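You operate a simulated robot arm through the tools that you are given. There is no shell and no other tool. Be economical: measure what you need, move in short steps, check, and stop when the job is done.

Carry out the task below with a simulated robot arm. There is one attempt and no reset: what you move stays moved.

JOB
Find the warmer resistor block with the tester and put it in RECHECK.
Fine: measure both blocks on the bench; tester back in its place and switched off.

The check looks at the end state, three seconds after you hand in, the way a careful person would. Anything else that was tipped, shoved, dropped, spilled or broken makes it a failure.

ROBOT AND FRAMES
A 6-joint arm with a two-finger parallel gripper, fixed in place. Base frame: the origin is at the foot of the arm, x ahead of it, y to its left, z up; the work surface is at about z = 0.72. Lengths are in m, angles in degrees, forces in N, time in s.
With the tool pointing down near the work surface it reaches from about 0.22 to 0.62 m from the base axis. Its first joint turns from -66.0 to 66.0 degrees. Payload 2.7 kg.
The tool frame sits at the grasp point between the pads (the TCP): z along the fingers, y along the line on which they close. The tips reach 0.023 m beyond it. The gripper opens to 0.094 m. The fingers are 0.038 m wide and 0.01 m thick; the gripper's body (0.054 by 0.096 m) begins 0.039 m behind the TCP.
Orientation is told as [roll, pitch, yaw] about the base's x, y, z axes, in that order, counted from this pose: with the fingers straight down and closing along the base's y, the tool's x points along the base's -x, its y along +y and its z along -z.

CONTROLS
- The arm moves only by the tool move_arm. Its argument "commands" is a list of rows, each a list of 7 numbers: the opening, from 0 (shut) to 1 (fully open), then the shift along the tool's x, y, z in m, then the turn, a rotation vector about the tool's x, y, z in degrees. In form: [[gripper, x, y, z, rx, ry, rz], ...]. A call has 1 to 8 rows; each row shifts and turns the commanded pose from where the row before left it, along the tool's axes as they then stand. Each row takes 0.2 s and may step no farther than 0.05 m and 8.6 degrees from the row before; otherwise, or with a gripper value out of range, the whole call is refused. Where a pose cannot be reached the arm comes as near as it can. A force on the tool above 40 N (or 10 N above the force at the start of the call, whichever is more), or a blocked arm, ends the call early, and 0.2 s more pass. The fingers move at their own pace (about 0.045 m/s each) and stop on an object; they squeeze with about 28 N. The grip force told is the motor's: it shows also when the fingers shut on nothing. Time passes only in rows, and 0.2 s behind the last, so rows that do not move let the fingers close. The reply holds the time, the measured pose of the TCP, the force on the tool along the base axes, the opening and the grip force, in the units named above and with some noise, with the torque about the TCP (base axes, N m) and any sound that the robot's microphone picked up.
- Cameras (640 x 400 px; columns grow to the right, rows downward): "scene" is fixed at [0.0492, -0.4505, 1.3688]; the picture's right is [0.78, -0.62, 0.00], its down [-0.57, -0.71, -0.41] and it looks along [0.26, 0.32, -0.91] (base axes); focal length 214 px, centre (320, 200). "wrist" rides on the gripper at [0.086, 0.016, -0.074] in the tool frame; the picture's right is [-0.18, 0.98, 0.00], its down [-0.58, -0.11, -0.81] and it looks along [-0.79, -0.15, 0.59] (tool axes); focal length 243 px, centre (320, 200). There is no depth. A picture from a camera that has moved, and an enlarged one, comes with that camera's place and axes in the base frame and with its lens. The place of the scene camera against the robot may be out by one fixed shift of up to 0.012 m in any direction.
- capture(camera): a new picture of that camera. No time passes.
- enlarge(camera, box): a new picture of the part [left, top, right, bottom] of that camera's present view, enlarged. No time passes.
- finish_job(): hands the job in; it is judged then, once.

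Work in short steps. Places have to be worked out from the pictures, the camera data and where the tool is seen: move nearer, look again, correct. Check each grasp and each placing, and mend what went wrong. You have 120 turns and 76 pictures in all, those below and enlarged ones among them. Open the gripper and draw the arm clear of the work before you hand the job in, unless the task says otherwise; then end with one line.

The tools are called after "Call:" as a command line: name --pt "numbers of a row" for each row, then --argument value for the rest, lists and objects as JSON in quotes. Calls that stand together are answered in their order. move_arm: Moves the arm, as the interface text tells. Its arguments: {"type":"object","properties":{"commands":{"type":"array"}},"required":["commands"]} The other tools are called the same way: capture (camera) takes a picture; enlarge (camera, box) takes an enlarged picture of a part of a camera's view; finish_job () hands the job in.

At the start:

```text
clock: 0.0
ee_pos: [0.4584, -0.1107, 1.0603]
orientation: [0.1, 0.0, 0.0]
contact_force: [0.2, -0.4, -0.1]
wrist_torque: [0.01, -0.03, -0.04]
width: 0.094
grasp_force: 0.1
```

scene: 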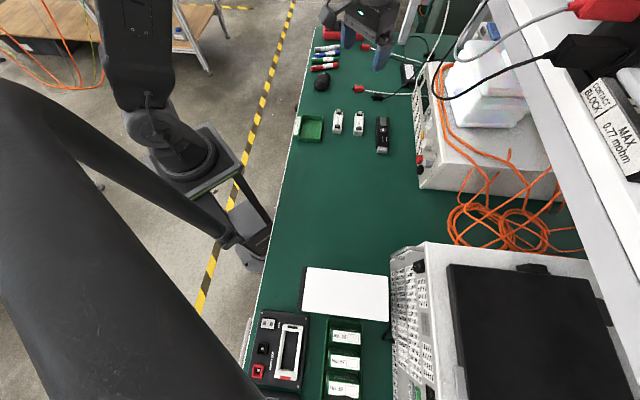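
wrist: 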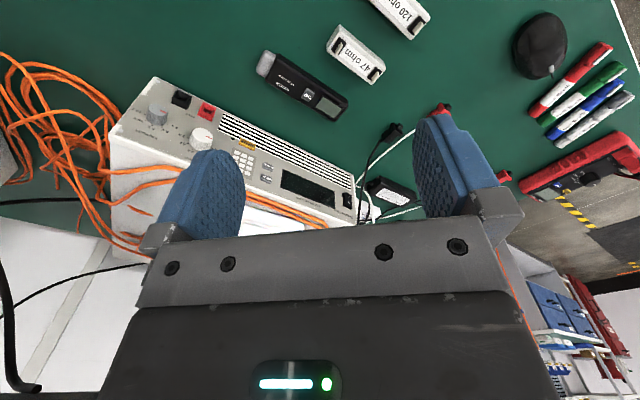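

I'll look closely at the work area first: the blocks, the tester and the bins.

Call:
enlarge --camera "scene" --box '[280, 20, 440, 170]'

Call:
enlarge --camera "scene" --box '[230, 250, 410, 400]'

Call:
enlarge --camera "wrist" --box '[220, 0, 460, 150]'

```text
2.67 times, centred on (360, 95) of scene
camera zoom: at [0.0492, -0.4505, 1.3688], right [0.78, -0.62, 0.0], down [-0.57, -0.71, -0.41], along [0.26, 0.32, -0.91], focal length 572 px, centre (213, 480)
```

zoom: 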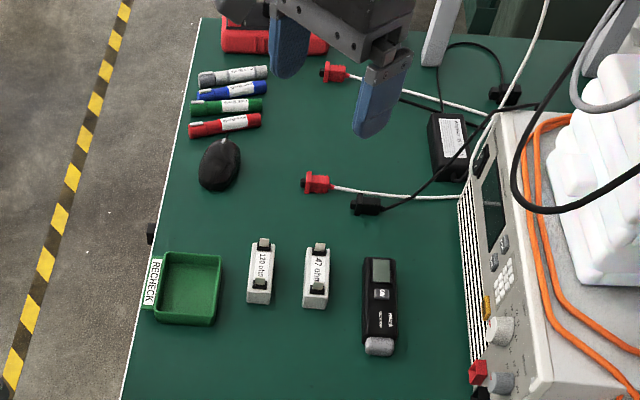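

```text
2.67 times, centred on (320, 325) of scene
camera zoom: at [0.0492, -0.4505, 1.3688], right [0.78, -0.62, 0.0], down [-0.57, -0.71, -0.41], along [0.26, 0.32, -0.91], focal length 572 px, centre (320, -133)
```

zoom: 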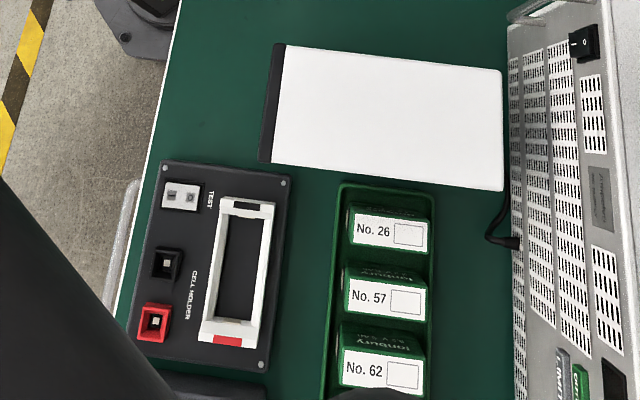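

```text
2.67 times, centred on (340, 75) of wrist
camera zoom: at [0.3725, -0.095, 1.1361], right [0.18, 0.98, 0.0], down [0.58, -0.11, 0.81], along [0.79, -0.15, -0.59], focal length 647 px, centre (267, 533)
```

zoom: 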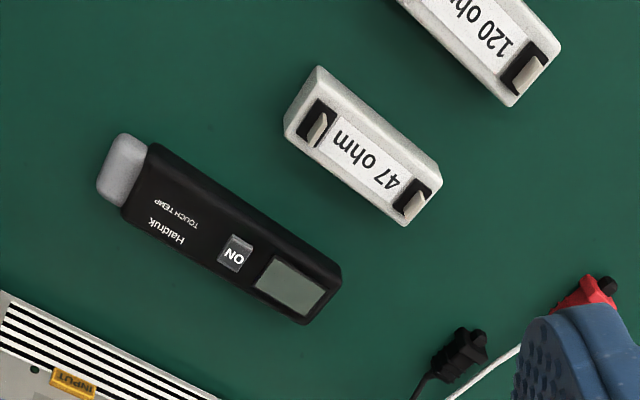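

The tester is a touch thermometer with its ON button at about (0.593, -0.156). The 47 ohm block is near (0.547, -0.07), the 120 ohm block near (0.49, -0.01), and the tray near (0.40, 0.04). I'll move closer so I can measure them better.

Call:
move_arm --pt "0 0.0195 -0.01 0.037 0 0 0" --pt "0 0.0195 -0.01 0.037 0 0 0" --pt "0 0.0195 -0.01 0.037 0 0 0" --pt "0 0 0 0 0 0 0" --pt "0 0 0 0 0 0 0"

Call:
capture --camera "wrist"

```text
clock: 1.2
ee_pos: [0.3998, -0.1405, 0.9506]
orientation: [0.0, 0.0, 0.0]
contact_force: [0.1, -0.2, 0.4]
wrist_torque: [-0.03, 0.02, 0.02]
width: 0.0
grasp_force: 13.8
```

```text
70 pictures are left
camera wrist: at [0.3145, -0.1248, 1.0257], right [0.18, 0.98, 0.0], down [0.58, -0.11, 0.81], along [0.79, -0.15, -0.59], focal length 243 px, centre (320, 200)
```

wrist: 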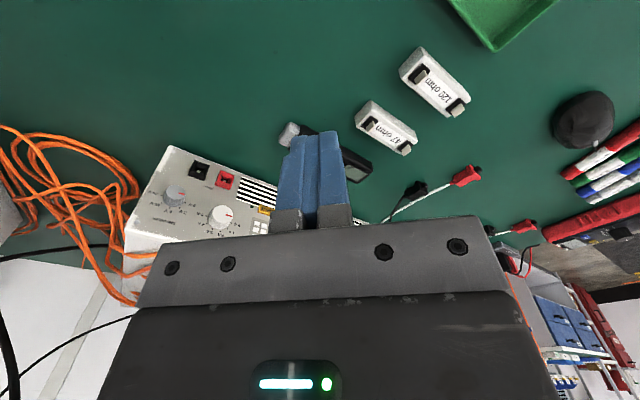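

The closed fingers hide the tester, so I'll shift left to see it.

Call:
move_arm --pt "0 0 0.04 0.02 0 0 0" --pt "0 0 0.04 0.02 0 0 0" --pt "0 0 0.02 0.02 0 0 0" --pt "0 0 0 0 0 0 0"

Call:
capture --camera "wrist"

Call:
enlarge --camera "wrist" --box '[150, 60, 390, 210]'

```text
clock: 2.2
ee_pos: [0.3998, -0.0403, 0.8883]
orientation: [0.1, 0.0, 0.0]
contact_force: [0.7, -0.1, -0.3]
wrist_torque: [-0.02, -0.02, 0.01]
width: 0.0
grasp_force: 28.1
```

```text
69 pictures are left
camera wrist: at [0.3139, -0.0239, 0.9644], right [0.18, 0.98, 0.0], down [0.58, -0.11, 0.81], along [0.79, -0.15, -0.59], focal length 243 px, centre (320, 200)
```

wrist: 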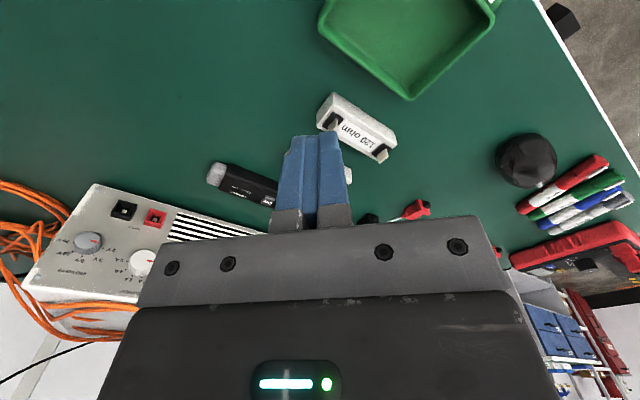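

```text
2.67 times, centred on (270, 135) of wrist
camera zoom: at [0.3139, -0.0239, 0.9644], right [0.18, 0.98, 0.0], down [0.58, -0.11, 0.81], along [0.79, -0.15, -0.59], focal length 647 px, centre (453, 373)
```

zoom: 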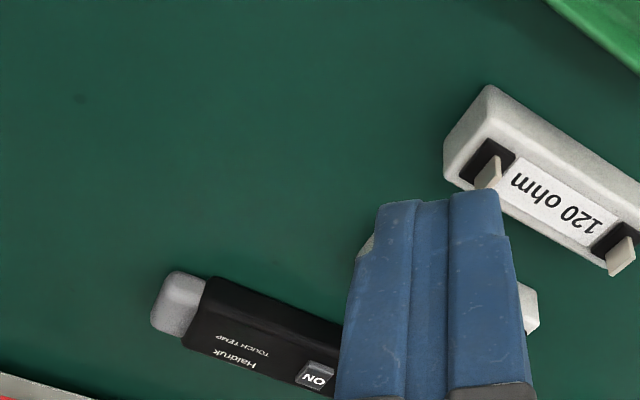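

I'll open the gripper and look between the fingers from straight behind the tester.

Call:
move_arm --pt "1 0 -0.035 0 0 0 0" --pt "1 -0.01 -0.035 0 0 0 0" --pt "1 -0.02 -0.04 0 0 0 0" --pt "1 0 0 0 0 0 0" --pt "1 0 0 0 0 0 0"

Call:
enlarge --camera "wrist" --box '[200, 60, 440, 210]'

```text
clock: 3.4
ee_pos: [0.4296, -0.1491, 0.8884]
orientation: [0.0, 0.0, 0.0]
contact_force: [0.4, 0.3, 1.9]
wrist_torque: [-0.02, 0.02, 0.02]
width: 0.0939
grasp_force: 0.1
```

```text
2.67 times, centred on (320, 135) of wrist
camera zoom: at [0.3443, -0.1341, 0.9642], right [0.18, 0.98, 0.0], down [0.58, -0.11, 0.81], along [0.79, -0.15, -0.59], focal length 647 px, centre (320, 373)
```

zoom: 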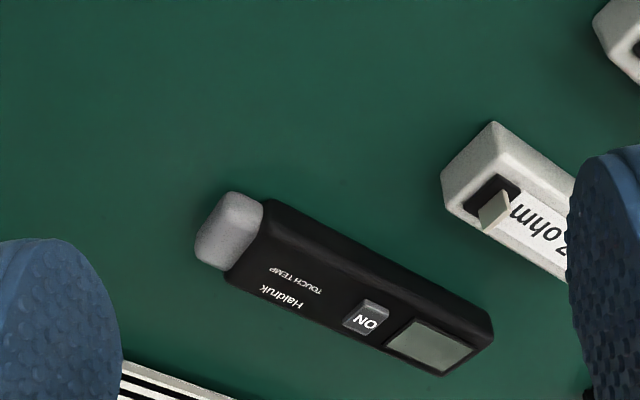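

From this view the button sits at about (0.5935, -0.1575) and the tester axis points at about 42.5°. I'll yaw the tool to match and move above the button with the fingers shut.

Call:
move_arm --pt "0 0 0 0 0 0 -8.5" --pt "0 0 0 0 0 0 -8.5" --pt "0 0 0 0 0 0 -8.5" --pt "0 0 0 0 0 0 -8.5" --pt "0 0 0 0 0 0 -8.5" --pt "0 0 0 0 0 0 0"

Call:
move_arm --pt "0 -0.029 -0.029 0 0 0 0" --pt "0 -0.029 -0.029 0.01 0 0 0" --pt "0 -0.029 -0.029 0.02 0 0 0" --pt "0 -0.028 -0.03 0.02 0 0 0" --pt "0 0 0 0.02 0 0 0" --pt "0 0 0 0 0 0 0"

Call:
capture --camera "wrist"

Call:
enlarge --camera "scene" --box '[320, 80, 440, 170]'

```text
clock: 4.8
ee_pos: [0.4299, -0.1508, 0.8897]
orientation: [-0.1, 0.0, 42.7]
contact_force: [0.0, -0.7, 0.3]
wrist_torque: [-0.01, 0.0, 0.01]
width: 0.0
grasp_force: 28.3
```

```text
clock: 6.2
ee_pos: [0.5956, -0.1609, 0.8194]
orientation: [0.0, 0.0, 42.5]
contact_force: [-0.3, 0.2, -0.3]
wrist_torque: [-0.04, -0.02, -0.03]
width: 0.0
grasp_force: 28.6
```

```text
66 pictures are left
camera wrist: at [0.5207, -0.2066, 0.8944], right [-0.53, 0.85, 0.0], down [0.5, 0.31, 0.81], along [0.68, 0.43, -0.59], focal length 243 px, centre (320, 200)
```

wrist: 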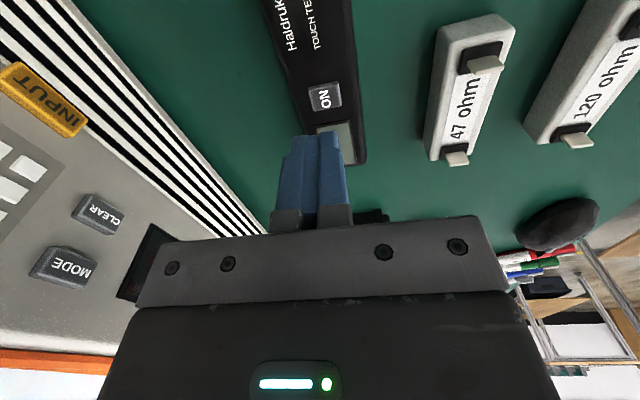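

```text
4.44 times, centred on (380, 125) of scene
camera zoom: at [0.0492, -0.4505, 1.3688], right [0.78, -0.62, 0.0], down [-0.57, -0.71, -0.41], along [0.26, 0.32, -0.91], focal length 953 px, centre (53, 533)
```

zoom: 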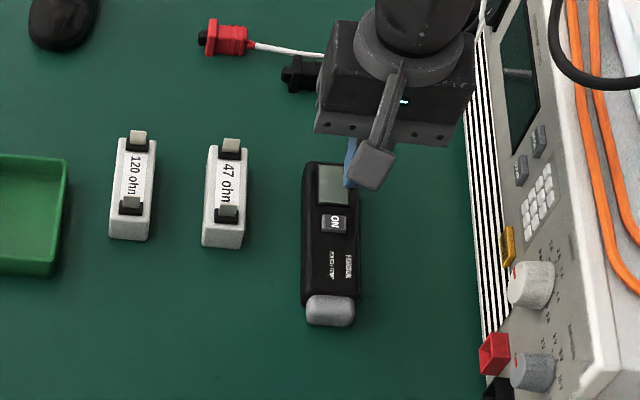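

The button works out at (0.594, -0.1575), so the tool is about 3.5 mm off sideways. I'll correct that and lower until just above the button.

Call:
move_arm --pt "0 -0.001 0.0035 0.015 0 0 0" --pt "0 0 0 0.015 0 0 0" --pt "0 0 0 0.008 0 0 0" --pt "0 0 0 0 0 0 0"

Call:
capture --camera "wrist"

Call:
enlarge --camera "scene" --box '[350, 90, 430, 150]'

```text
clock: 7.2
ee_pos: [0.5933, -0.1548, 0.7811]
orientation: [0.0, 0.0, 42.6]
contact_force: [-0.2, 0.3, 0.3]
wrist_torque: [-0.03, -0.02, -0.05]
width: 0.0
grasp_force: 27.8
```

```text
64 pictures are left
camera wrist: at [0.5186, -0.2024, 0.8566], right [-0.53, 0.85, 0.0], down [0.5, 0.31, 0.81], along [0.69, 0.43, -0.59], focal length 243 px, centre (320, 200)
```

wrist: 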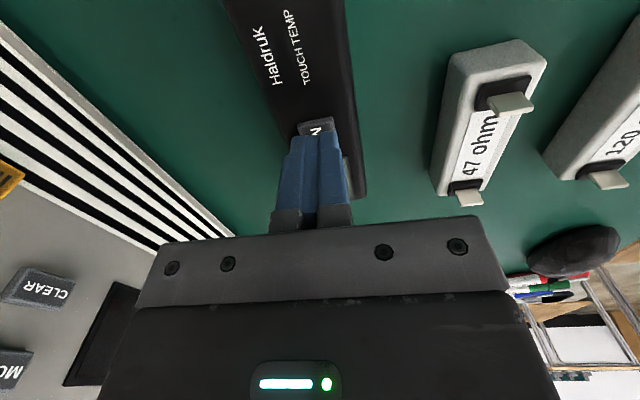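

```text
6.67 times, centred on (390, 120) of scene
camera zoom: at [0.0492, -0.4505, 1.3688], right [0.78, -0.62, 0.0], down [-0.57, -0.71, -0.41], along [0.26, 0.32, -0.91], focal length 1430 px, centre (-147, 733)
```

zoom: 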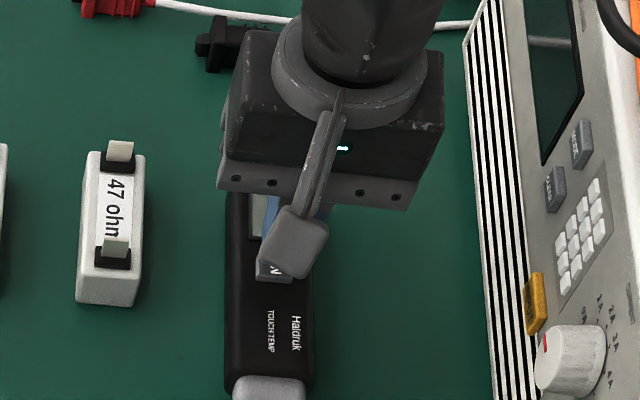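

The fingertips should be about 1 cm above the button and lined up with it. I'll come down in small steps and watch the force.

Call:
move_arm --pt "0 0 0 0.004 0 0 0" --pt "0 0 0 0.003 0 0 0" --pt "0 0 0 0.002 0 0 0"

```text
clock: 8.0
ee_pos: [0.5924, -0.1568, 0.7721]
orientation: [0.1, 0.0, 42.6]
contact_force: [0.6, -0.5, 0.8]
wrist_torque: [0.0, -0.02, -0.02]
width: 0.0
grasp_force: 28.7
```

No contact yet with the tips at about 0.749, so I'll continue.

Call:
move_arm --pt "0 0 0 0.002 0 0 0" --pt "0 0 0 0.002 0 0 0"

```text
clock: 8.6
ee_pos: [0.5916, -0.1571, 0.7701]
orientation: [-0.1, 0.0, 42.5]
contact_force: [-1.5, -0.6, 2.6]
wrist_torque: [0.0, 0.06, -0.01]
width: 0.0
grasp_force: 27.9
heard: click
```

A click, with light contact at z of about 0.770. I'll lift and read the display.

Call:
move_arm --pt "0 0 0 -0.02 0 0 0" --pt "0 0 0 -0.04 0 0 0" --pt "0 0.04 0 -0.02 0 0 0" --pt "1 0.03 0 0 0 0 0" --pt "1 0 0 0 0 0 0"

Call:
enlarge --camera "scene" --box '[360, 105, 408, 159]'

Call:
capture --camera "wrist"

```text
clock: 9.8
ee_pos: [0.5407, -0.2037, 0.8491]
orientation: [0.0, 0.0, 42.4]
contact_force: [0.7, -0.3, 0.0]
wrist_torque: [-0.01, 0.0, -0.04]
width: 0.0504
grasp_force: 0.2
```

```text
7.41 times, centred on (384, 132) of scene
camera zoom: at [0.0491, -0.4505, 1.3688], right [0.78, -0.62, 0.0], down [-0.57, -0.71, -0.41], along [0.26, 0.32, -0.91], focal length 1589 px, centre (-154, 704)
```

zoom: 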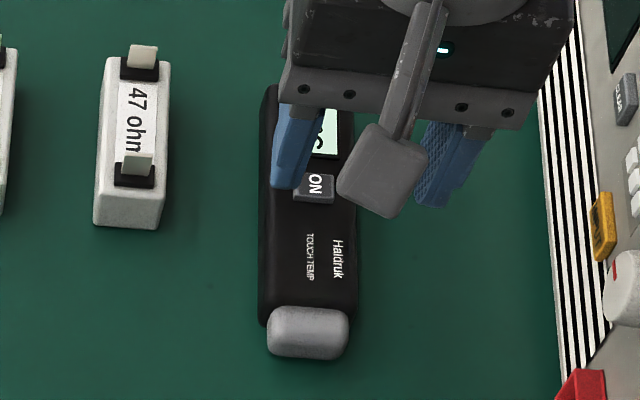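

```text
61 pictures are left
camera wrist: at [0.4664, -0.2498, 0.9236], right [-0.53, 0.85, 0.0], down [0.5, 0.31, 0.81], along [0.69, 0.43, -0.59], focal length 243 px, centre (320, 200)
```

wrist: 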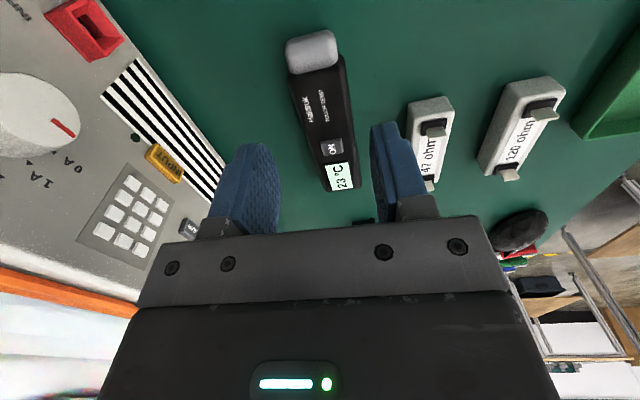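

The tester is on and reads 23 °C. Next I'll open fully and hover over the tester's body to grasp it at about (0.590, -0.160), with yaw near 44°.

Call:
move_arm --pt "1 -0.022 -0.001 0 0 0 -1.5" --pt "1 -0.022 -0.001 0.01 0 0 0" --pt "1 -0.022 -0.001 0.02 0 0 0" --pt "1 0 0 0.02 0 0 0" --pt "1 0 0 0 0 0 0" --pt "1 0 0 0 0 0 0"

Call:
capture --camera "wrist"

```text
clock: 11.2
ee_pos: [0.5894, -0.1598, 0.7978]
orientation: [0.0, 0.0, 44.0]
contact_force: [0.6, 0.0, -0.2]
wrist_torque: [-0.04, 0.0, 0.01]
width: 0.0941
grasp_force: 0.1
```

```text
60 pictures are left
camera wrist: at [0.5171, -0.2089, 0.8738], right [-0.55, 0.84, 0.0], down [0.49, 0.33, 0.81], along [0.67, 0.44, -0.59], focal length 243 px, centre (320, 200)
```

wrist: 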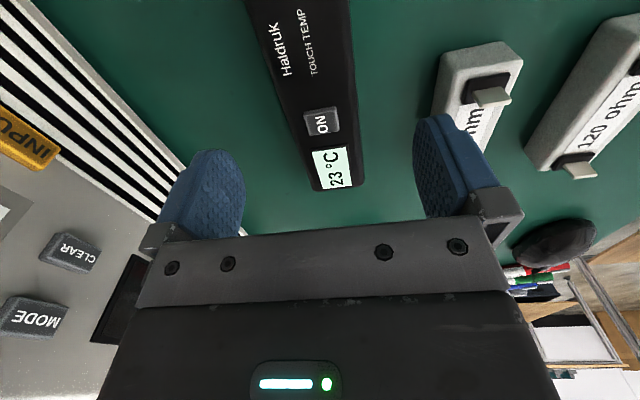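

The tester is centred between the fingers and lined up. I'll descend and grip.

Call:
move_arm --pt "1 0 0 0.02 0 0 0" --pt "1 0 0 0.02 0 0 0" --pt "1 0 0 0.008 0 0 0" --pt "1 0 0 0 0 0 0"

Call:
move_arm --pt "0.2 0 0 0 0 0 0" --pt "0 0 0 0 0 0 0" --pt "0 0 0 0 0 0 0" --pt "0 0 0 0 0 0 0" --pt "0 0 0 0 0 0 0"

```text
clock: 12.2
ee_pos: [0.5913, -0.1598, 0.7513]
orientation: [0.1, 0.0, 44.0]
contact_force: [0.3, 0.1, -0.3]
wrist_torque: [-0.03, 0.0, -0.01]
width: 0.0941
grasp_force: 0.1
```

```text
clock: 13.4
ee_pos: [0.5895, -0.1599, 0.7513]
orientation: [0.0, -0.1, 43.9]
contact_force: [-0.9, 0.7, 0.9]
wrist_torque: [-0.01, 0.04, -0.02]
width: 0.0455
grasp_force: 28.2
```

Gripped at 45.5 mm width, with the original pose recorded as (0.590, -0.160, 0.751) at yaw 44°. I'll lift straight up.

Call:
move_arm --pt "0 0 0 -0.02 0 0 0" --pt "0 0 0 -0.04 0 0 0" --pt "0 0 0 -0.04 0 0 0" --pt "0 0 0 0 0 0 0"

Call:
capture --camera "wrist"

```text
clock: 14.4
ee_pos: [0.5895, -0.1608, 0.851]
orientation: [0.1, 0.0, 43.9]
contact_force: [-1.0, -0.2, -0.6]
wrist_torque: [0.04, 0.0, 0.0]
width: 0.0
grasp_force: 27.7
heard: click
```

```text
59 pictures are left
camera wrist: at [0.5175, -0.2091, 0.9255], right [-0.55, 0.84, 0.0], down [0.49, 0.33, 0.81], along [0.67, 0.44, -0.59], focal length 243 px, centre (320, 200)
```

wrist: 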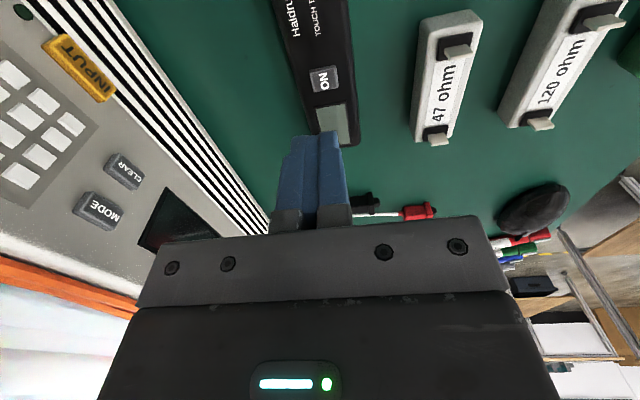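

The fingers slipped off and the click was the button toggling off, so the tester is off again. I'll check where it lies and how thick it is before gripping lower.

Call:
move_arm --pt "0.3 0.04 0 -0.02 0 0 0" --pt "0.8 0.04 0 0 0 0 0" --pt "0.8 0 0 0 0 0 0" --pt "0.8 0 0 0 0 0 0"

Call:
enlarge --camera "wrist" --box '[240, 0, 400, 200]'

Call:
enlarge --camera "scene" --box '[360, 105, 408, 159]'

```text
clock: 15.4
ee_pos: [0.5335, -0.2159, 0.8713]
orientation: [0.0, 0.1, 43.9]
contact_force: [-0.5, 0.7, 0.4]
wrist_torque: [-0.02, 0.03, 0.01]
width: 0.0751
grasp_force: 0.0
```

```text
2.00 times, centred on (320, 100) of wrist
camera zoom: at [0.4608, -0.2649, 0.9459], right [-0.55, 0.84, 0.0], down [0.49, 0.33, 0.81], along [0.67, 0.44, -0.59], focal length 485 px, centre (320, 400)
```

zoom: 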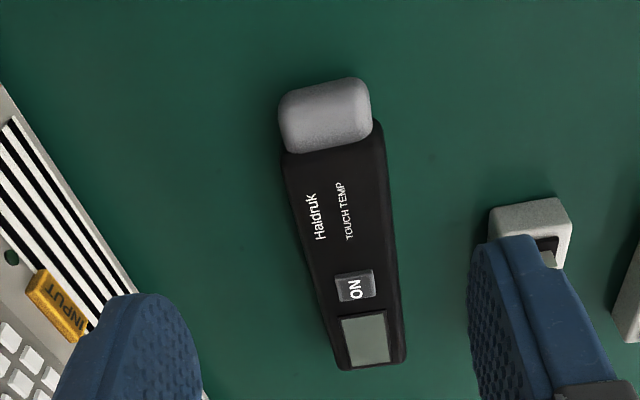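

```text
7.41 times, centred on (384, 132) of scene
camera zoom: at [0.0492, -0.4505, 1.3688], right [0.78, -0.62, 0.0], down [-0.57, -0.71, -0.41], along [0.26, 0.32, -0.91], focal length 1589 px, centre (-154, 704)
```

zoom: 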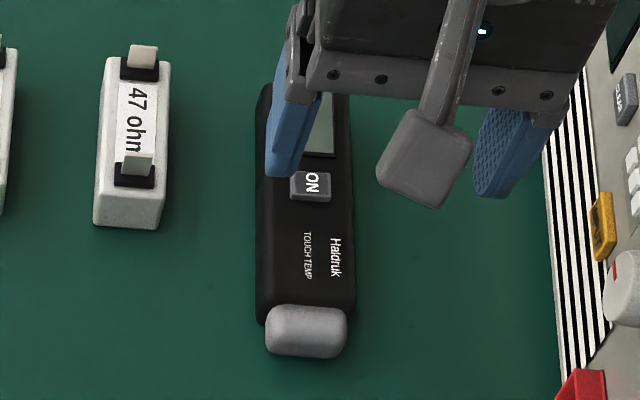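

The tester moved only about 1–2 mm. I'll regrasp nearer its middle and deeper, with TCP z at about 0.745.

Call:
move_arm --pt "1 -0.036 0.001 0.02 0 0 0" --pt "1 -0.036 0.001 0.04 0 0 0" --pt "1 0 0 0.04 0 0 0" --pt "1 0 0 0.015 0 0 0" --pt "1 0 0 0.007 0 0 0" --pt "1 0 0 0.003 0 0 0" --pt "1 0 0 0 0 0 0"

```text
refused: row 2 steps farther than a row can; nothing moved
```

Row 2 was just over the step limit, so I'll split it up.

Call:
move_arm --pt "1 -0.036 0.001 0.025 0 0 0" --pt "1 -0.036 0.001 0.025 0 0 0" --pt "1 0 0 0.04 0 0 0" --pt "1 0 0 0.02 0 0 0" --pt "1 0 0 0.012 0 0 0" --pt "1 0 0 0.003 0 0 0" --pt "1 0 0 0 0 0 0"

```text
clock: 17.0
ee_pos: [0.5836, -0.1639, 0.7444]
orientation: [0.0, 0.0, 44.1]
contact_force: [0.2, -0.5, -0.1]
wrist_torque: [0.01, 0.01, 0.0]
width: 0.094
grasp_force: 0.1
```

No table contact yet. I'll close here and then lift slightly to check.

Call:
move_arm --pt "0.3 0 0 0 0 0 0" --pt "0 0 0 0 0 0 0" --pt "0 0 0 0 0 0 0" --pt "0 0 0 0 0 0 0" --pt "0 0 0 0 0 0 0" --pt "0 0 0 0 0 0 0"

Call:
move_arm --pt "0 0 0 -0.004 0 0 0" --pt "0 0 0 -0.004 0 0 0" --pt "0 0 0 -0.004 0 0 0" --pt "0 0 0 0 0 0 0"

Call:
capture --camera "wrist"

```text
clock: 18.4
ee_pos: [0.5836, -0.1651, 0.7459]
orientation: [0.0, 0.0, 43.9]
contact_force: [-0.4, 0.5, 0.8]
wrist_torque: [-0.03, -0.01, -0.01]
width: 0.0456
grasp_force: 28.4
```

```text
clock: 19.4
ee_pos: [0.5821, -0.1645, 0.7577]
orientation: [0.0, 0.1, 44.0]
contact_force: [0.8, 0.0, -1.7]
wrist_torque: [-0.04, 0.03, -0.01]
width: 0.0457
grasp_force: 28.2
```

```text
56 pictures are left
camera wrist: at [0.5104, -0.213, 0.8332], right [-0.55, 0.84, 0.0], down [0.49, 0.33, 0.81], along [0.67, 0.44, -0.59], focal length 243 px, centre (320, 200)
```

wrist: 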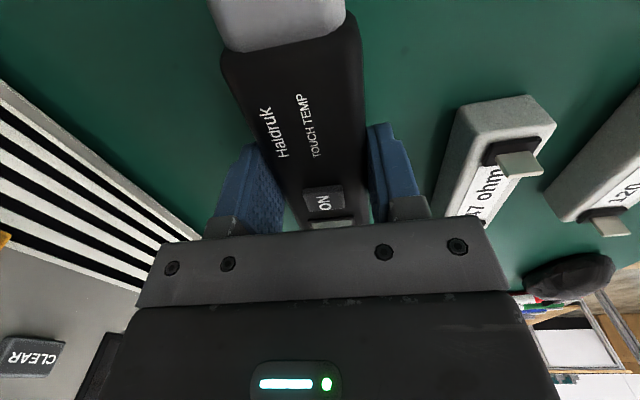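

The grip holds and the tester came up with it, weighing about 0.17 kg, but it's still off. I'll set it back, press ON again about 11 mm further along, and regrip at this depth.

Call:
move_arm --pt "0 0 0 0.006 0 0 0" --pt "0 0 0 0.006 0 0 0" --pt "0 0 0 0 0 0 0" --pt "0.6 0 0 0 0 0 0" --pt "1 0 0 0 0 0 0" --pt "1 0 0 0 0 0 0" --pt "1 0 0 -0.02 0 0 0" --pt "1 0 0 -0.03 0 0 0"

Call:
move_arm --pt "0 -0.011 0 0 0 0 0" --pt "0 0 0 0 0 0 0" --pt "0 0 0 0 0 0 0" --pt "0 0 0 0 0 0 0" --pt "0 0 0 0 0 0 0" --pt "0 0 0 0 0 0 0"

```text
clock: 21.2
ee_pos: [0.5834, -0.1657, 0.7962]
orientation: [0.0, 0.1, 44.0]
contact_force: [0.3, 0.1, 0.1]
wrist_torque: [-0.01, 0.0, 0.02]
width: 0.094
grasp_force: 0.0
```

```text
clock: 22.6
ee_pos: [0.591, -0.158, 0.7965]
orientation: [0.0, -0.1, 44.0]
contact_force: [0.0, -0.4, 0.5]
wrist_torque: [0.0, 0.0, 0.02]
width: 0.0
grasp_force: 28.3
```

The fingers are shut over the button, so I'll press gently.

Call:
move_arm --pt "0 0 0 0.012 0 0 0" --pt "0 0 0 0.009 0 0 0" --pt "0 0 0 0.003 0 0 0" --pt "0 0 0 0.002 0 0 0"

```text
clock: 23.6
ee_pos: [0.5906, -0.1576, 0.7699]
orientation: [-0.1, 0.0, 43.9]
contact_force: [-1.6, 0.9, 0.9]
wrist_torque: [-0.01, 0.0, 0.02]
width: 0.0
grasp_force: 27.6
heard: click
```

Clicked. I'll lift, go back to the grasp spot, open, and check the display.

Call:
move_arm --pt "0 0 0 -0.015 0 0 0" --pt "0 0.011 0 -0.01 0 0 0" --pt "1 0 0 0 0 0 0" --pt "1 0 0 0 0 0 0" --pt "1 0 0 0 0 0 0" --pt "1 0 0 0 0 0 0" --pt "1 0 0 0 0 0 0"

Call:
capture --camera "wrist"

```text
clock: 25.2
ee_pos: [0.5821, -0.1646, 0.7937]
orientation: [0.0, 0.0, 44.0]
contact_force: [-0.5, 0.4, 0.2]
wrist_torque: [-0.01, -0.01, -0.01]
width: 0.0938
grasp_force: 0.0
```

```text
55 pictures are left
camera wrist: at [0.5101, -0.2132, 0.8699], right [-0.55, 0.84, 0.0], down [0.49, 0.33, 0.81], along [0.67, 0.44, -0.59], focal length 243 px, centre (320, 200)
```

wrist: 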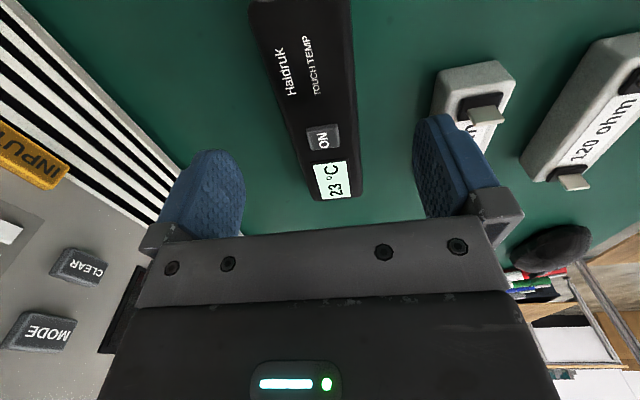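

It's on again and reads 23 °C. I'll descend to the deeper grasp and grip.

Call:
move_arm --pt "1 0 0 0.025 0 0 0" --pt "1 0 0 0.018 0 0 0" --pt "1 0 0 0.006 0 0 0" --pt "1 0 0 0 0 0 0"

Call:
move_arm --pt "0.3 0 0 0 0 0 0" --pt "0 0 0 0 0 0 0" --pt "0 0 0 0 0 0 0" --pt "0 0 0 0 0 0 0" --pt "0 0 0 0 0 0 0" --pt "0 0 0 0 0 0 0"

Call:
move_arm --pt "0 0 0 -0.005 0 0 0" --pt "0 0 0 -0.01 0 0 0" --pt "0 0 0 -0.02 0 0 0" --pt "0 0 0 -0.03 0 0 0" --pt "0 0 0 -0.03 0 0 0" --pt "0 0 0 0 0 0 0"

Call:
capture --camera "wrist"

```text
clock: 26.2
ee_pos: [0.5839, -0.1645, 0.7463]
orientation: [0.0, 0.0, 44.0]
contact_force: [0.0, 0.9, -0.2]
wrist_torque: [0.01, 0.0, 0.03]
width: 0.0937
grasp_force: 0.1
```

```text
clock: 27.6
ee_pos: [0.5836, -0.1652, 0.7463]
orientation: [0.0, 0.0, 44.1]
contact_force: [-0.2, 0.2, -0.3]
wrist_torque: [-0.02, 0.02, -0.02]
width: 0.0456
grasp_force: 28.4
```

```text
clock: 29.0
ee_pos: [0.5825, -0.1639, 0.8408]
orientation: [0.0, 0.0, 44.0]
contact_force: [0.0, 0.4, -1.0]
wrist_torque: [-0.03, 0.02, 0.03]
width: 0.0459
grasp_force: 27.2
```

```text
54 pictures are left
camera wrist: at [0.5098, -0.2124, 0.9164], right [-0.55, 0.84, 0.0], down [0.49, 0.33, 0.81], along [0.67, 0.44, -0.59], focal length 243 px, centre (320, 200)
```

wrist: 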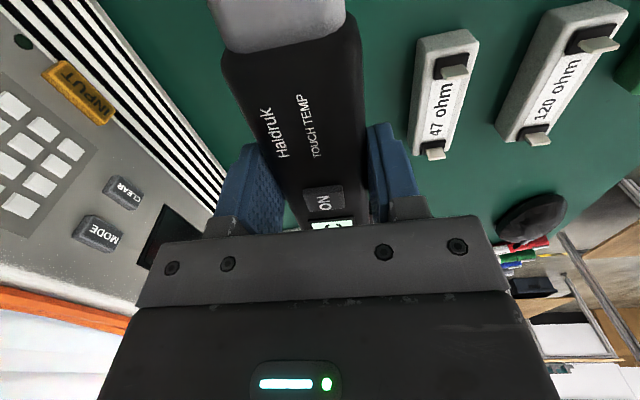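

It's held firmly at (0.5835, -0.1648, 0.7455), the pose I'll return it to. I'll move it clear of the instrument and yaw it so the display faces the scene camera.

Call:
move_arm --pt "0 0.004 0.03 -0.02 0 0 0" --pt "0 0.004 0.035 -0.02 0 0 0" --pt "0 0.006 0.035 -0.01 0 0 0" --pt "0 0 0 0 0 0 8.5" --pt "0 0 0 0 0 0 8.5" --pt "0 0 0 0 0 0 8.5" --pt "0 0 0 0 0 0 8.5" --pt "0 0 0 0 0 0 8.5"

Call:
move_arm --pt "0 0 0 0 0 0 8.5" --pt "0 0 0 0 0 0 8.5" --pt "0 0 0 0 0 0 8.5" --pt "0 0 0 0 0 0 8.5" --pt "0 0 0 0 0 0 8.5" --pt "0 0 0 0 0 0 8.5" --pt "0 0 0 0 0 0 8.5" --pt "0 0 0 0 0 0 8.5"

Call:
capture --camera "scene"

Call:
capture --camera "wrist"

```text
clock: 30.8
ee_pos: [0.5027, -0.102, 0.8897]
orientation: [0.0, 0.0, 1.3]
contact_force: [1.2, -0.5, -2.4]
wrist_torque: [-0.01, 0.0, -0.01]
width: 0.0455
grasp_force: 27.6
```

```text
clock: 32.6
ee_pos: [0.5027, -0.1018, 0.8916]
orientation: [0.0, 0.0, -66.7]
contact_force: [-0.4, -0.5, -1.7]
wrist_torque: [0.01, 0.03, 0.0]
width: 0.0459
grasp_force: 28.2
```

```text
53 pictures are left
```

scene: 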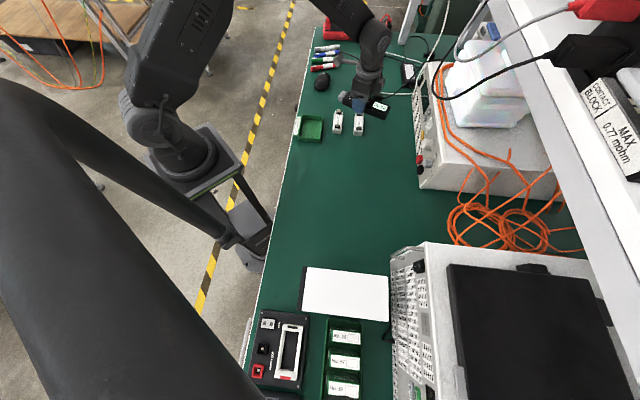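

```text
52 pictures are left
camera wrist: at [0.485, -0.0168, 0.9661], right [0.98, 0.22, 0.0], down [0.13, -0.58, 0.81], along [0.18, -0.79, -0.59], focal length 243 px, centre (320, 200)
```

wrist: 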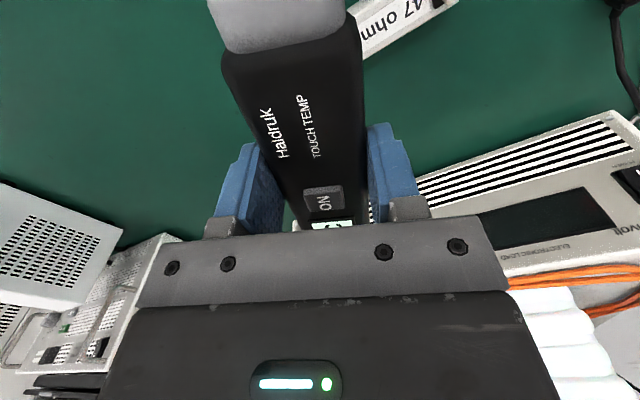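

The display is visible to the scene camera at this yaw. I'll move over the approach point for the 47 ohm block and tilt the probe end down by 34°.

Call:
move_arm --pt "0 -0.0215 0.03 0 0 0 0" --pt "0 -0.0215 0.03 0 0 0 0" --pt "0 0 0 0 0 -8.5 0" --pt "0 0 0 0 0 -8.5 0" --pt "0 0 0 0 0 -8.5 0" --pt "0 0 0 0 0 -8.5 0" --pt "0 0 0 0 0 0 0"

Call:
capture --camera "wrist"

Call:
enlarge --camera "scene" --box '[320, 80, 400, 140]'

```text
clock: 34.2
ee_pos: [0.5764, -0.1167, 0.8911]
orientation: [0.1, -34.1, -66.5]
contact_force: [-0.3, 0.2, -0.7]
wrist_torque: [-0.01, 0.02, 0.0]
width: 0.0455
grasp_force: 28.6
```

```text
51 pictures are left
camera wrist: at [0.546, -0.0074, 0.9051], right [0.96, 0.25, 0.1], down [-0.09, -0.07, 0.99], along [0.26, -0.97, -0.05], focal length 243 px, centre (320, 200)
```

wrist: 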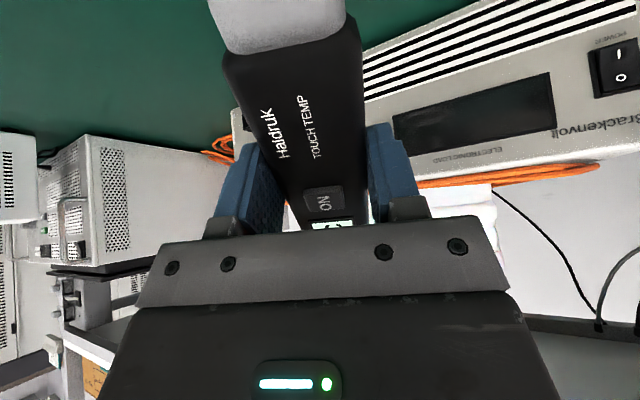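

```text
6.67 times, centred on (360, 110) of scene
camera zoom: at [0.0492, -0.4505, 1.3688], right [0.78, -0.62, 0.0], down [-0.57, -0.71, -0.41], along [0.26, 0.32, -0.91], focal length 1430 px, centre (53, 800)
```

zoom: 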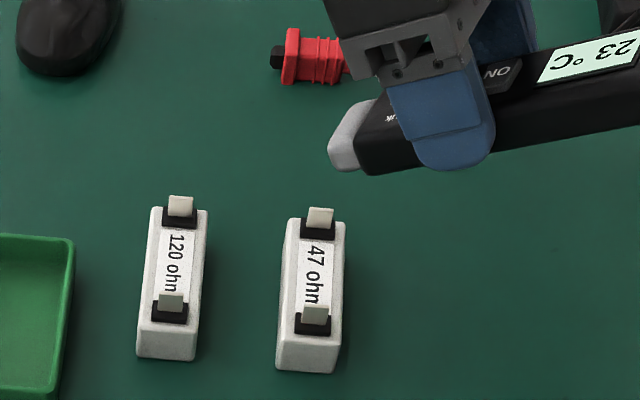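

The predicted probe-tip corner (0.5545, -0.066, 0.825) matches the picture and sits over the 47 ohm label. I'll go straight down 5.5 cm and check.

Call:
move_arm --pt "0 0.0112 0 0.0166 0 0 0" --pt "0 0.0112 0 0.0166 0 0 0" --pt "0 0.0084 0 0.0124 0 0 0" --pt "0 0 0 0 0 0 0"

Call:
enlarge --camera "scene" --box '[330, 90, 394, 138]'

```text
clock: 35.2
ee_pos: [0.5756, -0.1171, 0.836]
orientation: [0.1, -33.9, -66.5]
contact_force: [-0.5, 0.1, -0.6]
wrist_torque: [0.01, 0.01, 0.03]
width: 0.0459
grasp_force: 27.9
```

```text
8.33 times, centred on (362, 114) of scene
camera zoom: at [0.0492, -0.4505, 1.3688], right [0.78, -0.62, 0.0], down [-0.57, -0.71, -0.41], along [0.26, 0.32, -0.91], focal length 1787 px, centre (-30, 917)
```

zoom: 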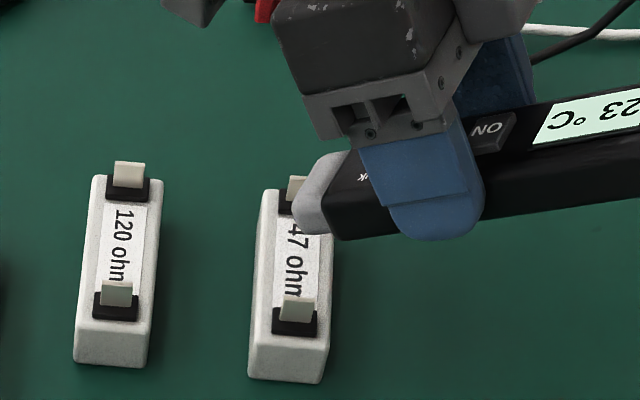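

The tip is a bit close to the far terminal, so I'll shift it about 6 mm toward the middle of the label while going down another 12 mm.

Call:
move_arm --pt "0 0.005 -0.0025 0.0038 0 0 0" --pt "0 0.005 -0.0025 0.0038 0 0 0" --pt "0 0 0 0 0 0 0"

Call:
enlarge --camera "scene" --box '[330, 90, 394, 138]'

```text
clock: 36.0
ee_pos: [0.5698, -0.1164, 0.8236]
orientation: [0.0, -34.0, -66.4]
contact_force: [-0.1, -0.2, -1.5]
wrist_torque: [0.04, -0.01, -0.01]
width: 0.0457
grasp_force: 27.6
```

```text
8.33 times, centred on (362, 114) of scene
camera zoom: at [0.0492, -0.4505, 1.3688], right [0.78, -0.62, 0.0], down [-0.57, -0.71, -0.41], along [0.26, 0.32, -0.91], focal length 1787 px, centre (-30, 917)
```

zoom: 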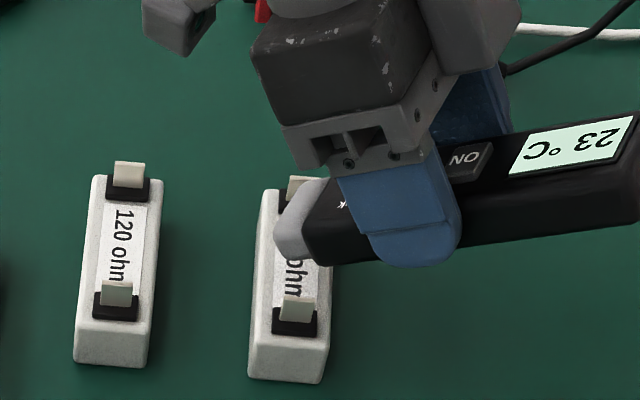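

The tip is centred over the label and clear of both terminals. I'll lower it gently to contact.

Call:
move_arm --pt "0 0.0017 0 0.0025 0 0 0" --pt "0 0.0011 0 0.0017 0 0 0"

```text
clock: 36.6
ee_pos: [0.5694, -0.1152, 0.8185]
orientation: [0.1, -34.1, -66.6]
contact_force: [-0.7, 0.1, -1.6]
wrist_torque: [-0.01, -0.01, -0.01]
width: 0.0457
grasp_force: 28.0
```

No contact yet, so I'll keep lowering.

Call:
move_arm --pt "0 0.0011 0 0.0017 0 0 0" --pt "0 0.0011 0 0.0017 0 0 0"

Call:
enlarge --camera "scene" --box '[330, 90, 394, 138]'

```text
clock: 37.2
ee_pos: [0.5701, -0.1169, 0.8152]
orientation: [0.1, -34.0, -66.5]
contact_force: [-0.9, -0.3, -0.9]
wrist_torque: [0.01, 0.03, 0.01]
width: 0.0458
grasp_force: 28.0
```

```text
8.33 times, centred on (362, 114) of scene
camera zoom: at [0.0492, -0.4505, 1.3688], right [0.78, -0.62, 0.0], down [-0.57, -0.71, -0.41], along [0.26, 0.32, -0.91], focal length 1787 px, centre (-30, 917)
```

zoom: 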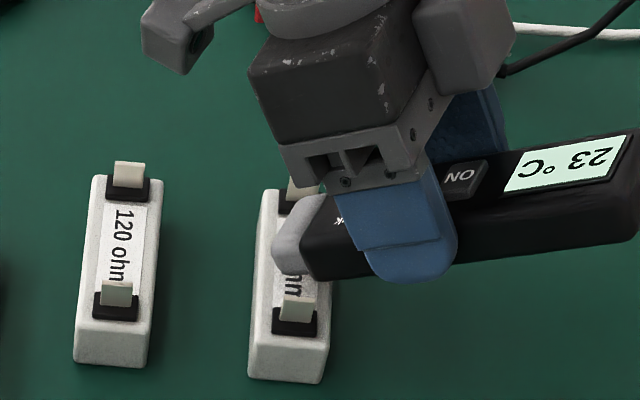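

Still free, so I'll continue in 2 mm steps.

Call:
move_arm --pt "0 0.0011 0 0.0017 0 0 0" --pt "0 0.0011 0 0.0017 0 0 0"

```text
clock: 37.8
ee_pos: [0.5698, -0.1166, 0.8105]
orientation: [0.0, -34.0, -66.7]
contact_force: [0.3, 0.4, -0.6]
wrist_torque: [0.03, 0.05, 0.01]
width: 0.0457
grasp_force: 27.8
```

Call:
move_arm --pt "0 0.0011 0 0.0017 0 0 0" --pt "0 0.0008 0 0.0012 0 0 0"

Call:
enlarge --camera "scene" --box '[330, 90, 394, 138]'

```text
clock: 38.4
ee_pos: [0.5715, -0.1172, 0.8086]
orientation: [0.1, -34.1, -66.6]
contact_force: [-3.4, 0.0, 10.9]
wrist_torque: [0.58, 0.51, 0.16]
width: 0.0457
grasp_force: 27.8
```

```text
8.33 times, centred on (362, 114) of scene
camera zoom: at [0.0489, -0.4505, 1.3688], right [0.78, -0.62, 0.0], down [-0.57, -0.71, -0.41], along [0.26, 0.32, -0.91], focal length 1787 px, centre (-30, 917)
```

zoom: 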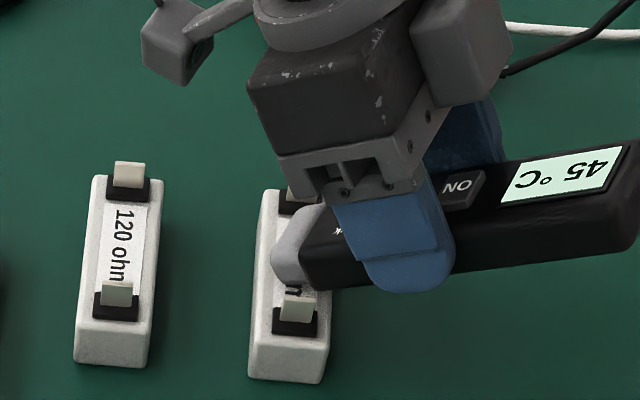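

Contact, and the display shows 45 °C. I'll ease off slightly and let the reading settle.

Call:
move_arm --pt "0 -0.0004 0 -0.0006 0 0 0" --pt "0 0 0 0 0 0 0" --pt "0 0 0 0 0 0 0" --pt "0 0 0 0 0 0 0" --pt "0 0 0 0 0 0 0" --pt "0 0 0 0 0 0 0" --pt "0 0 0 0 0 0 0" --pt "0 0 0 0 0 0 0"

Call:
enlarge --camera "scene" --box '[370, 96, 402, 120]'

```text
clock: 40.2
ee_pos: [0.5697, -0.1156, 0.8089]
orientation: [0.1, -34.0, -66.6]
contact_force: [1.8, -2.1, 13.8]
wrist_torque: [0.62, 0.16, -0.1]
width: 0.0457
grasp_force: 27.5
```

```text
16.00 times, centred on (386, 108) of scene
camera zoom: at [0.049, -0.4505, 1.3688], right [0.78, -0.62, 0.0], down [-0.57, -0.71, -0.41], along [0.26, 0.32, -0.91], focal length 3432 px, centre (-736, 1672)
```

zoom: 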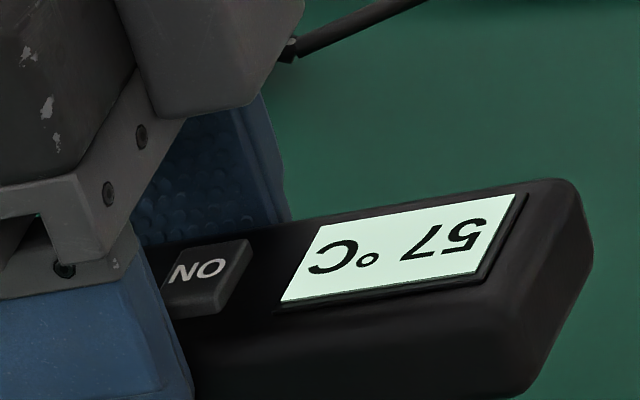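

57 °C and rising, so I'll wait until it's steady.

Call:
move_arm --pt "0 0 0 0 0 0 0" --pt "0 0 0 0 0 0 0" --pt "0 0 0 0 0 0 0" --pt "0 0 0 0 0 0 0" --pt "0 0 0 0 0 0 0" --pt "0 0 0 0 0 0 0" --pt "0 0 0 0 0 0 0" --pt "0 0 0 0 0 0 0"

Call:
enlarge --camera "scene" --box '[370, 96, 402, 120]'

Call:
move_arm --pt "0 0 0 0 0 0 0" --pt "0 0 0 0 0 0 0" --pt "0 0 0 0 0 0 0" --pt "0 0 0 0 0 0 0" --pt "0 0 0 0 0 0 0" --pt "0 0 0 0 0 0 0" --pt "0 0 0 0 0 0 0" --pt "0 0 0 0 0 0 0"

Call:
enlarge --camera "scene" --box '[330, 90, 410, 138]'

```text
clock: 42.0
ee_pos: [0.5709, -0.1159, 0.8081]
orientation: [0.0, -34.0, -66.5]
contact_force: [1.7, -0.4, 14.1]
wrist_torque: [0.67, 0.2, -0.07]
width: 0.0459
grasp_force: 28.2
```

```text
16.00 times, centred on (386, 108) of scene
camera zoom: at [0.049, -0.4505, 1.3688], right [0.78, -0.62, 0.0], down [-0.57, -0.71, -0.41], along [0.26, 0.32, -0.91], focal length 3432 px, centre (-736, 1672)
```

zoom: 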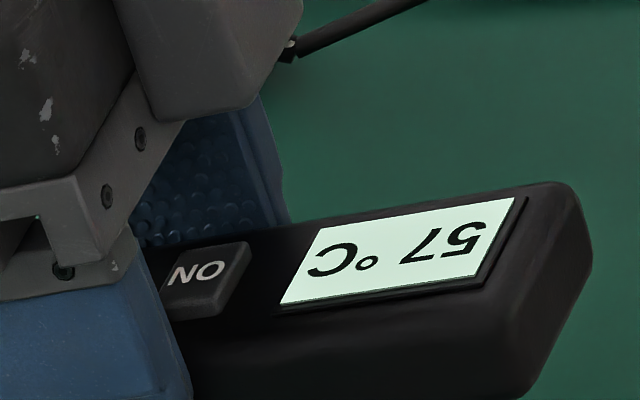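

```text
clock: 43.8
ee_pos: [0.5703, -0.1159, 0.8084]
orientation: [0.0, -34.0, -66.7]
contact_force: [0.5, -0.3, 11.5]
wrist_torque: [0.58, 0.21, -0.03]
width: 0.0456
grasp_force: 28.1
```

```text
8.00 times, centred on (370, 114) of scene
camera zoom: at [0.049, -0.4505, 1.3688], right [0.78, -0.62, 0.0], down [-0.57, -0.71, -0.41], along [0.26, 0.32, -0.91], focal length 1716 px, centre (-80, 888)
```

zoom: 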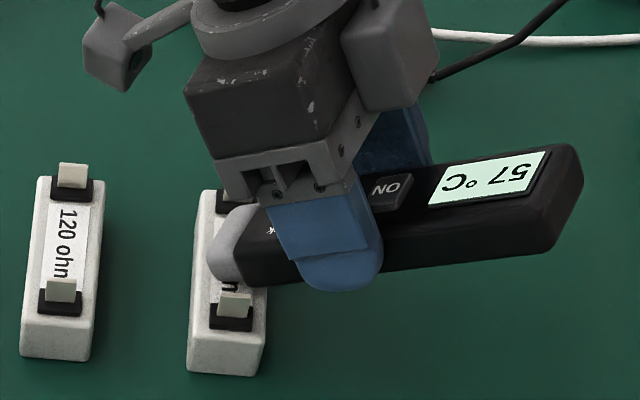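

The 47 ohm block is steady at 57 °C. I'll lift straight up and move the probe over to the 120 ohm block.

Call:
move_arm --pt "0 -0.0056 0 -0.0083 0 0 0" --pt "0 -0.0168 0 -0.0249 0 0 0" --pt "0 0.0204 -0.0097 -0.0138 0 0 0" --pt "0 0.0204 -0.0097 -0.0138 0 0 0" --pt "0 0.0204 -0.0098 -0.0137 0 0 0" --pt "0 0 0 0 0 0 0"

Call:
enlarge --camera "scene" --box '[310, 90, 390, 138]'

```text
clock: 45.2
ee_pos: [0.5142, -0.06, 0.8489]
orientation: [0.1, -34.0, -66.5]
contact_force: [-1.2, 0.2, -1.8]
wrist_torque: [0.03, -0.02, -0.01]
width: 0.0459
grasp_force: 28.1
```

```text
8.00 times, centred on (350, 114) of scene
camera zoom: at [0.0492, -0.4505, 1.3688], right [0.78, -0.62, 0.0], down [-0.57, -0.71, -0.41], along [0.26, 0.32, -0.91], focal length 1716 px, centre (80, 888)
```

zoom: 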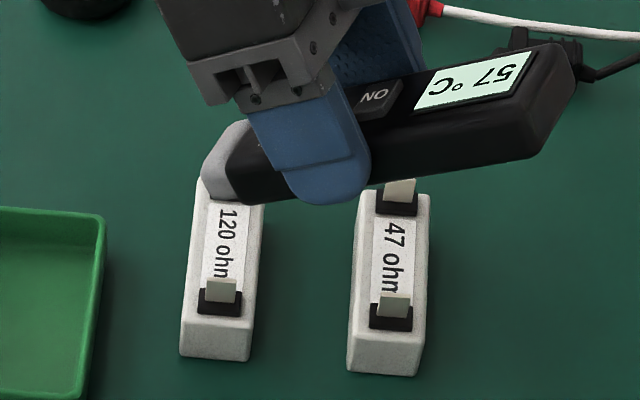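

The tip is lined up over the 120 ohm block at the same relative place. I'll lower to just above contact.

Call:
move_arm --pt "0 0.0084 0 0.0124 0 0 0" --pt "0 0.0084 0 0.0124 0 0 0" --pt "0 0.0028 0 0.0042 0 0 0" --pt "0 0 0 0 0 0 0"

Call:
enlarge --camera "scene" --box '[310, 90, 390, 138]'

```text
clock: 46.2
ee_pos: [0.5139, -0.0606, 0.8131]
orientation: [0.0, -33.9, -66.5]
contact_force: [-0.2, 0.7, -1.4]
wrist_torque: [-0.02, 0.01, 0.0]
width: 0.0459
grasp_force: 28.3
```

```text
8.00 times, centred on (350, 114) of scene
camera zoom: at [0.0492, -0.4505, 1.3688], right [0.78, -0.62, 0.0], down [-0.57, -0.71, -0.41], along [0.26, 0.32, -0.91], focal length 1716 px, centre (80, 888)
```

zoom: 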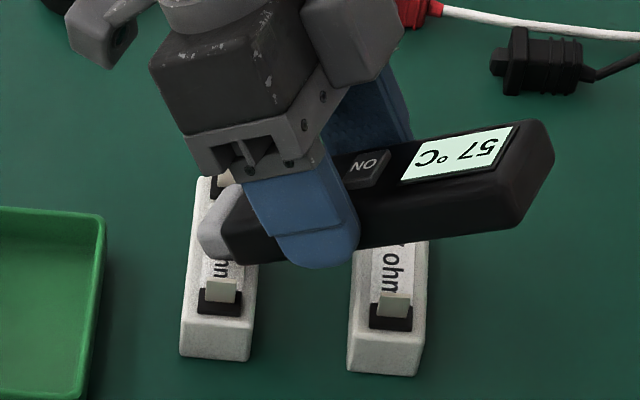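

The position matches the first block. I'll come down in small steps to contact.

Call:
move_arm --pt "0 0.0011 0 0.0017 0 0 0" --pt "0 0.0008 0 0.0012 0 0 0"

Call:
move_arm --pt "0 0.0008 0 0.0012 0 0 0"

```text
clock: 46.8
ee_pos: [0.513, -0.0612, 0.8091]
orientation: [0.0, -34.0, -66.5]
contact_force: [-0.3, -0.5, -1.3]
wrist_torque: [0.01, -0.02, 0.0]
width: 0.0457
grasp_force: 28.0
```

```text
clock: 47.2
ee_pos: [0.5137, -0.0597, 0.8078]
orientation: [0.0, -34.1, -66.5]
contact_force: [0.2, -1.0, 0.5]
wrist_torque: [0.14, 0.16, 0.04]
width: 0.0461
grasp_force: 28.2
```

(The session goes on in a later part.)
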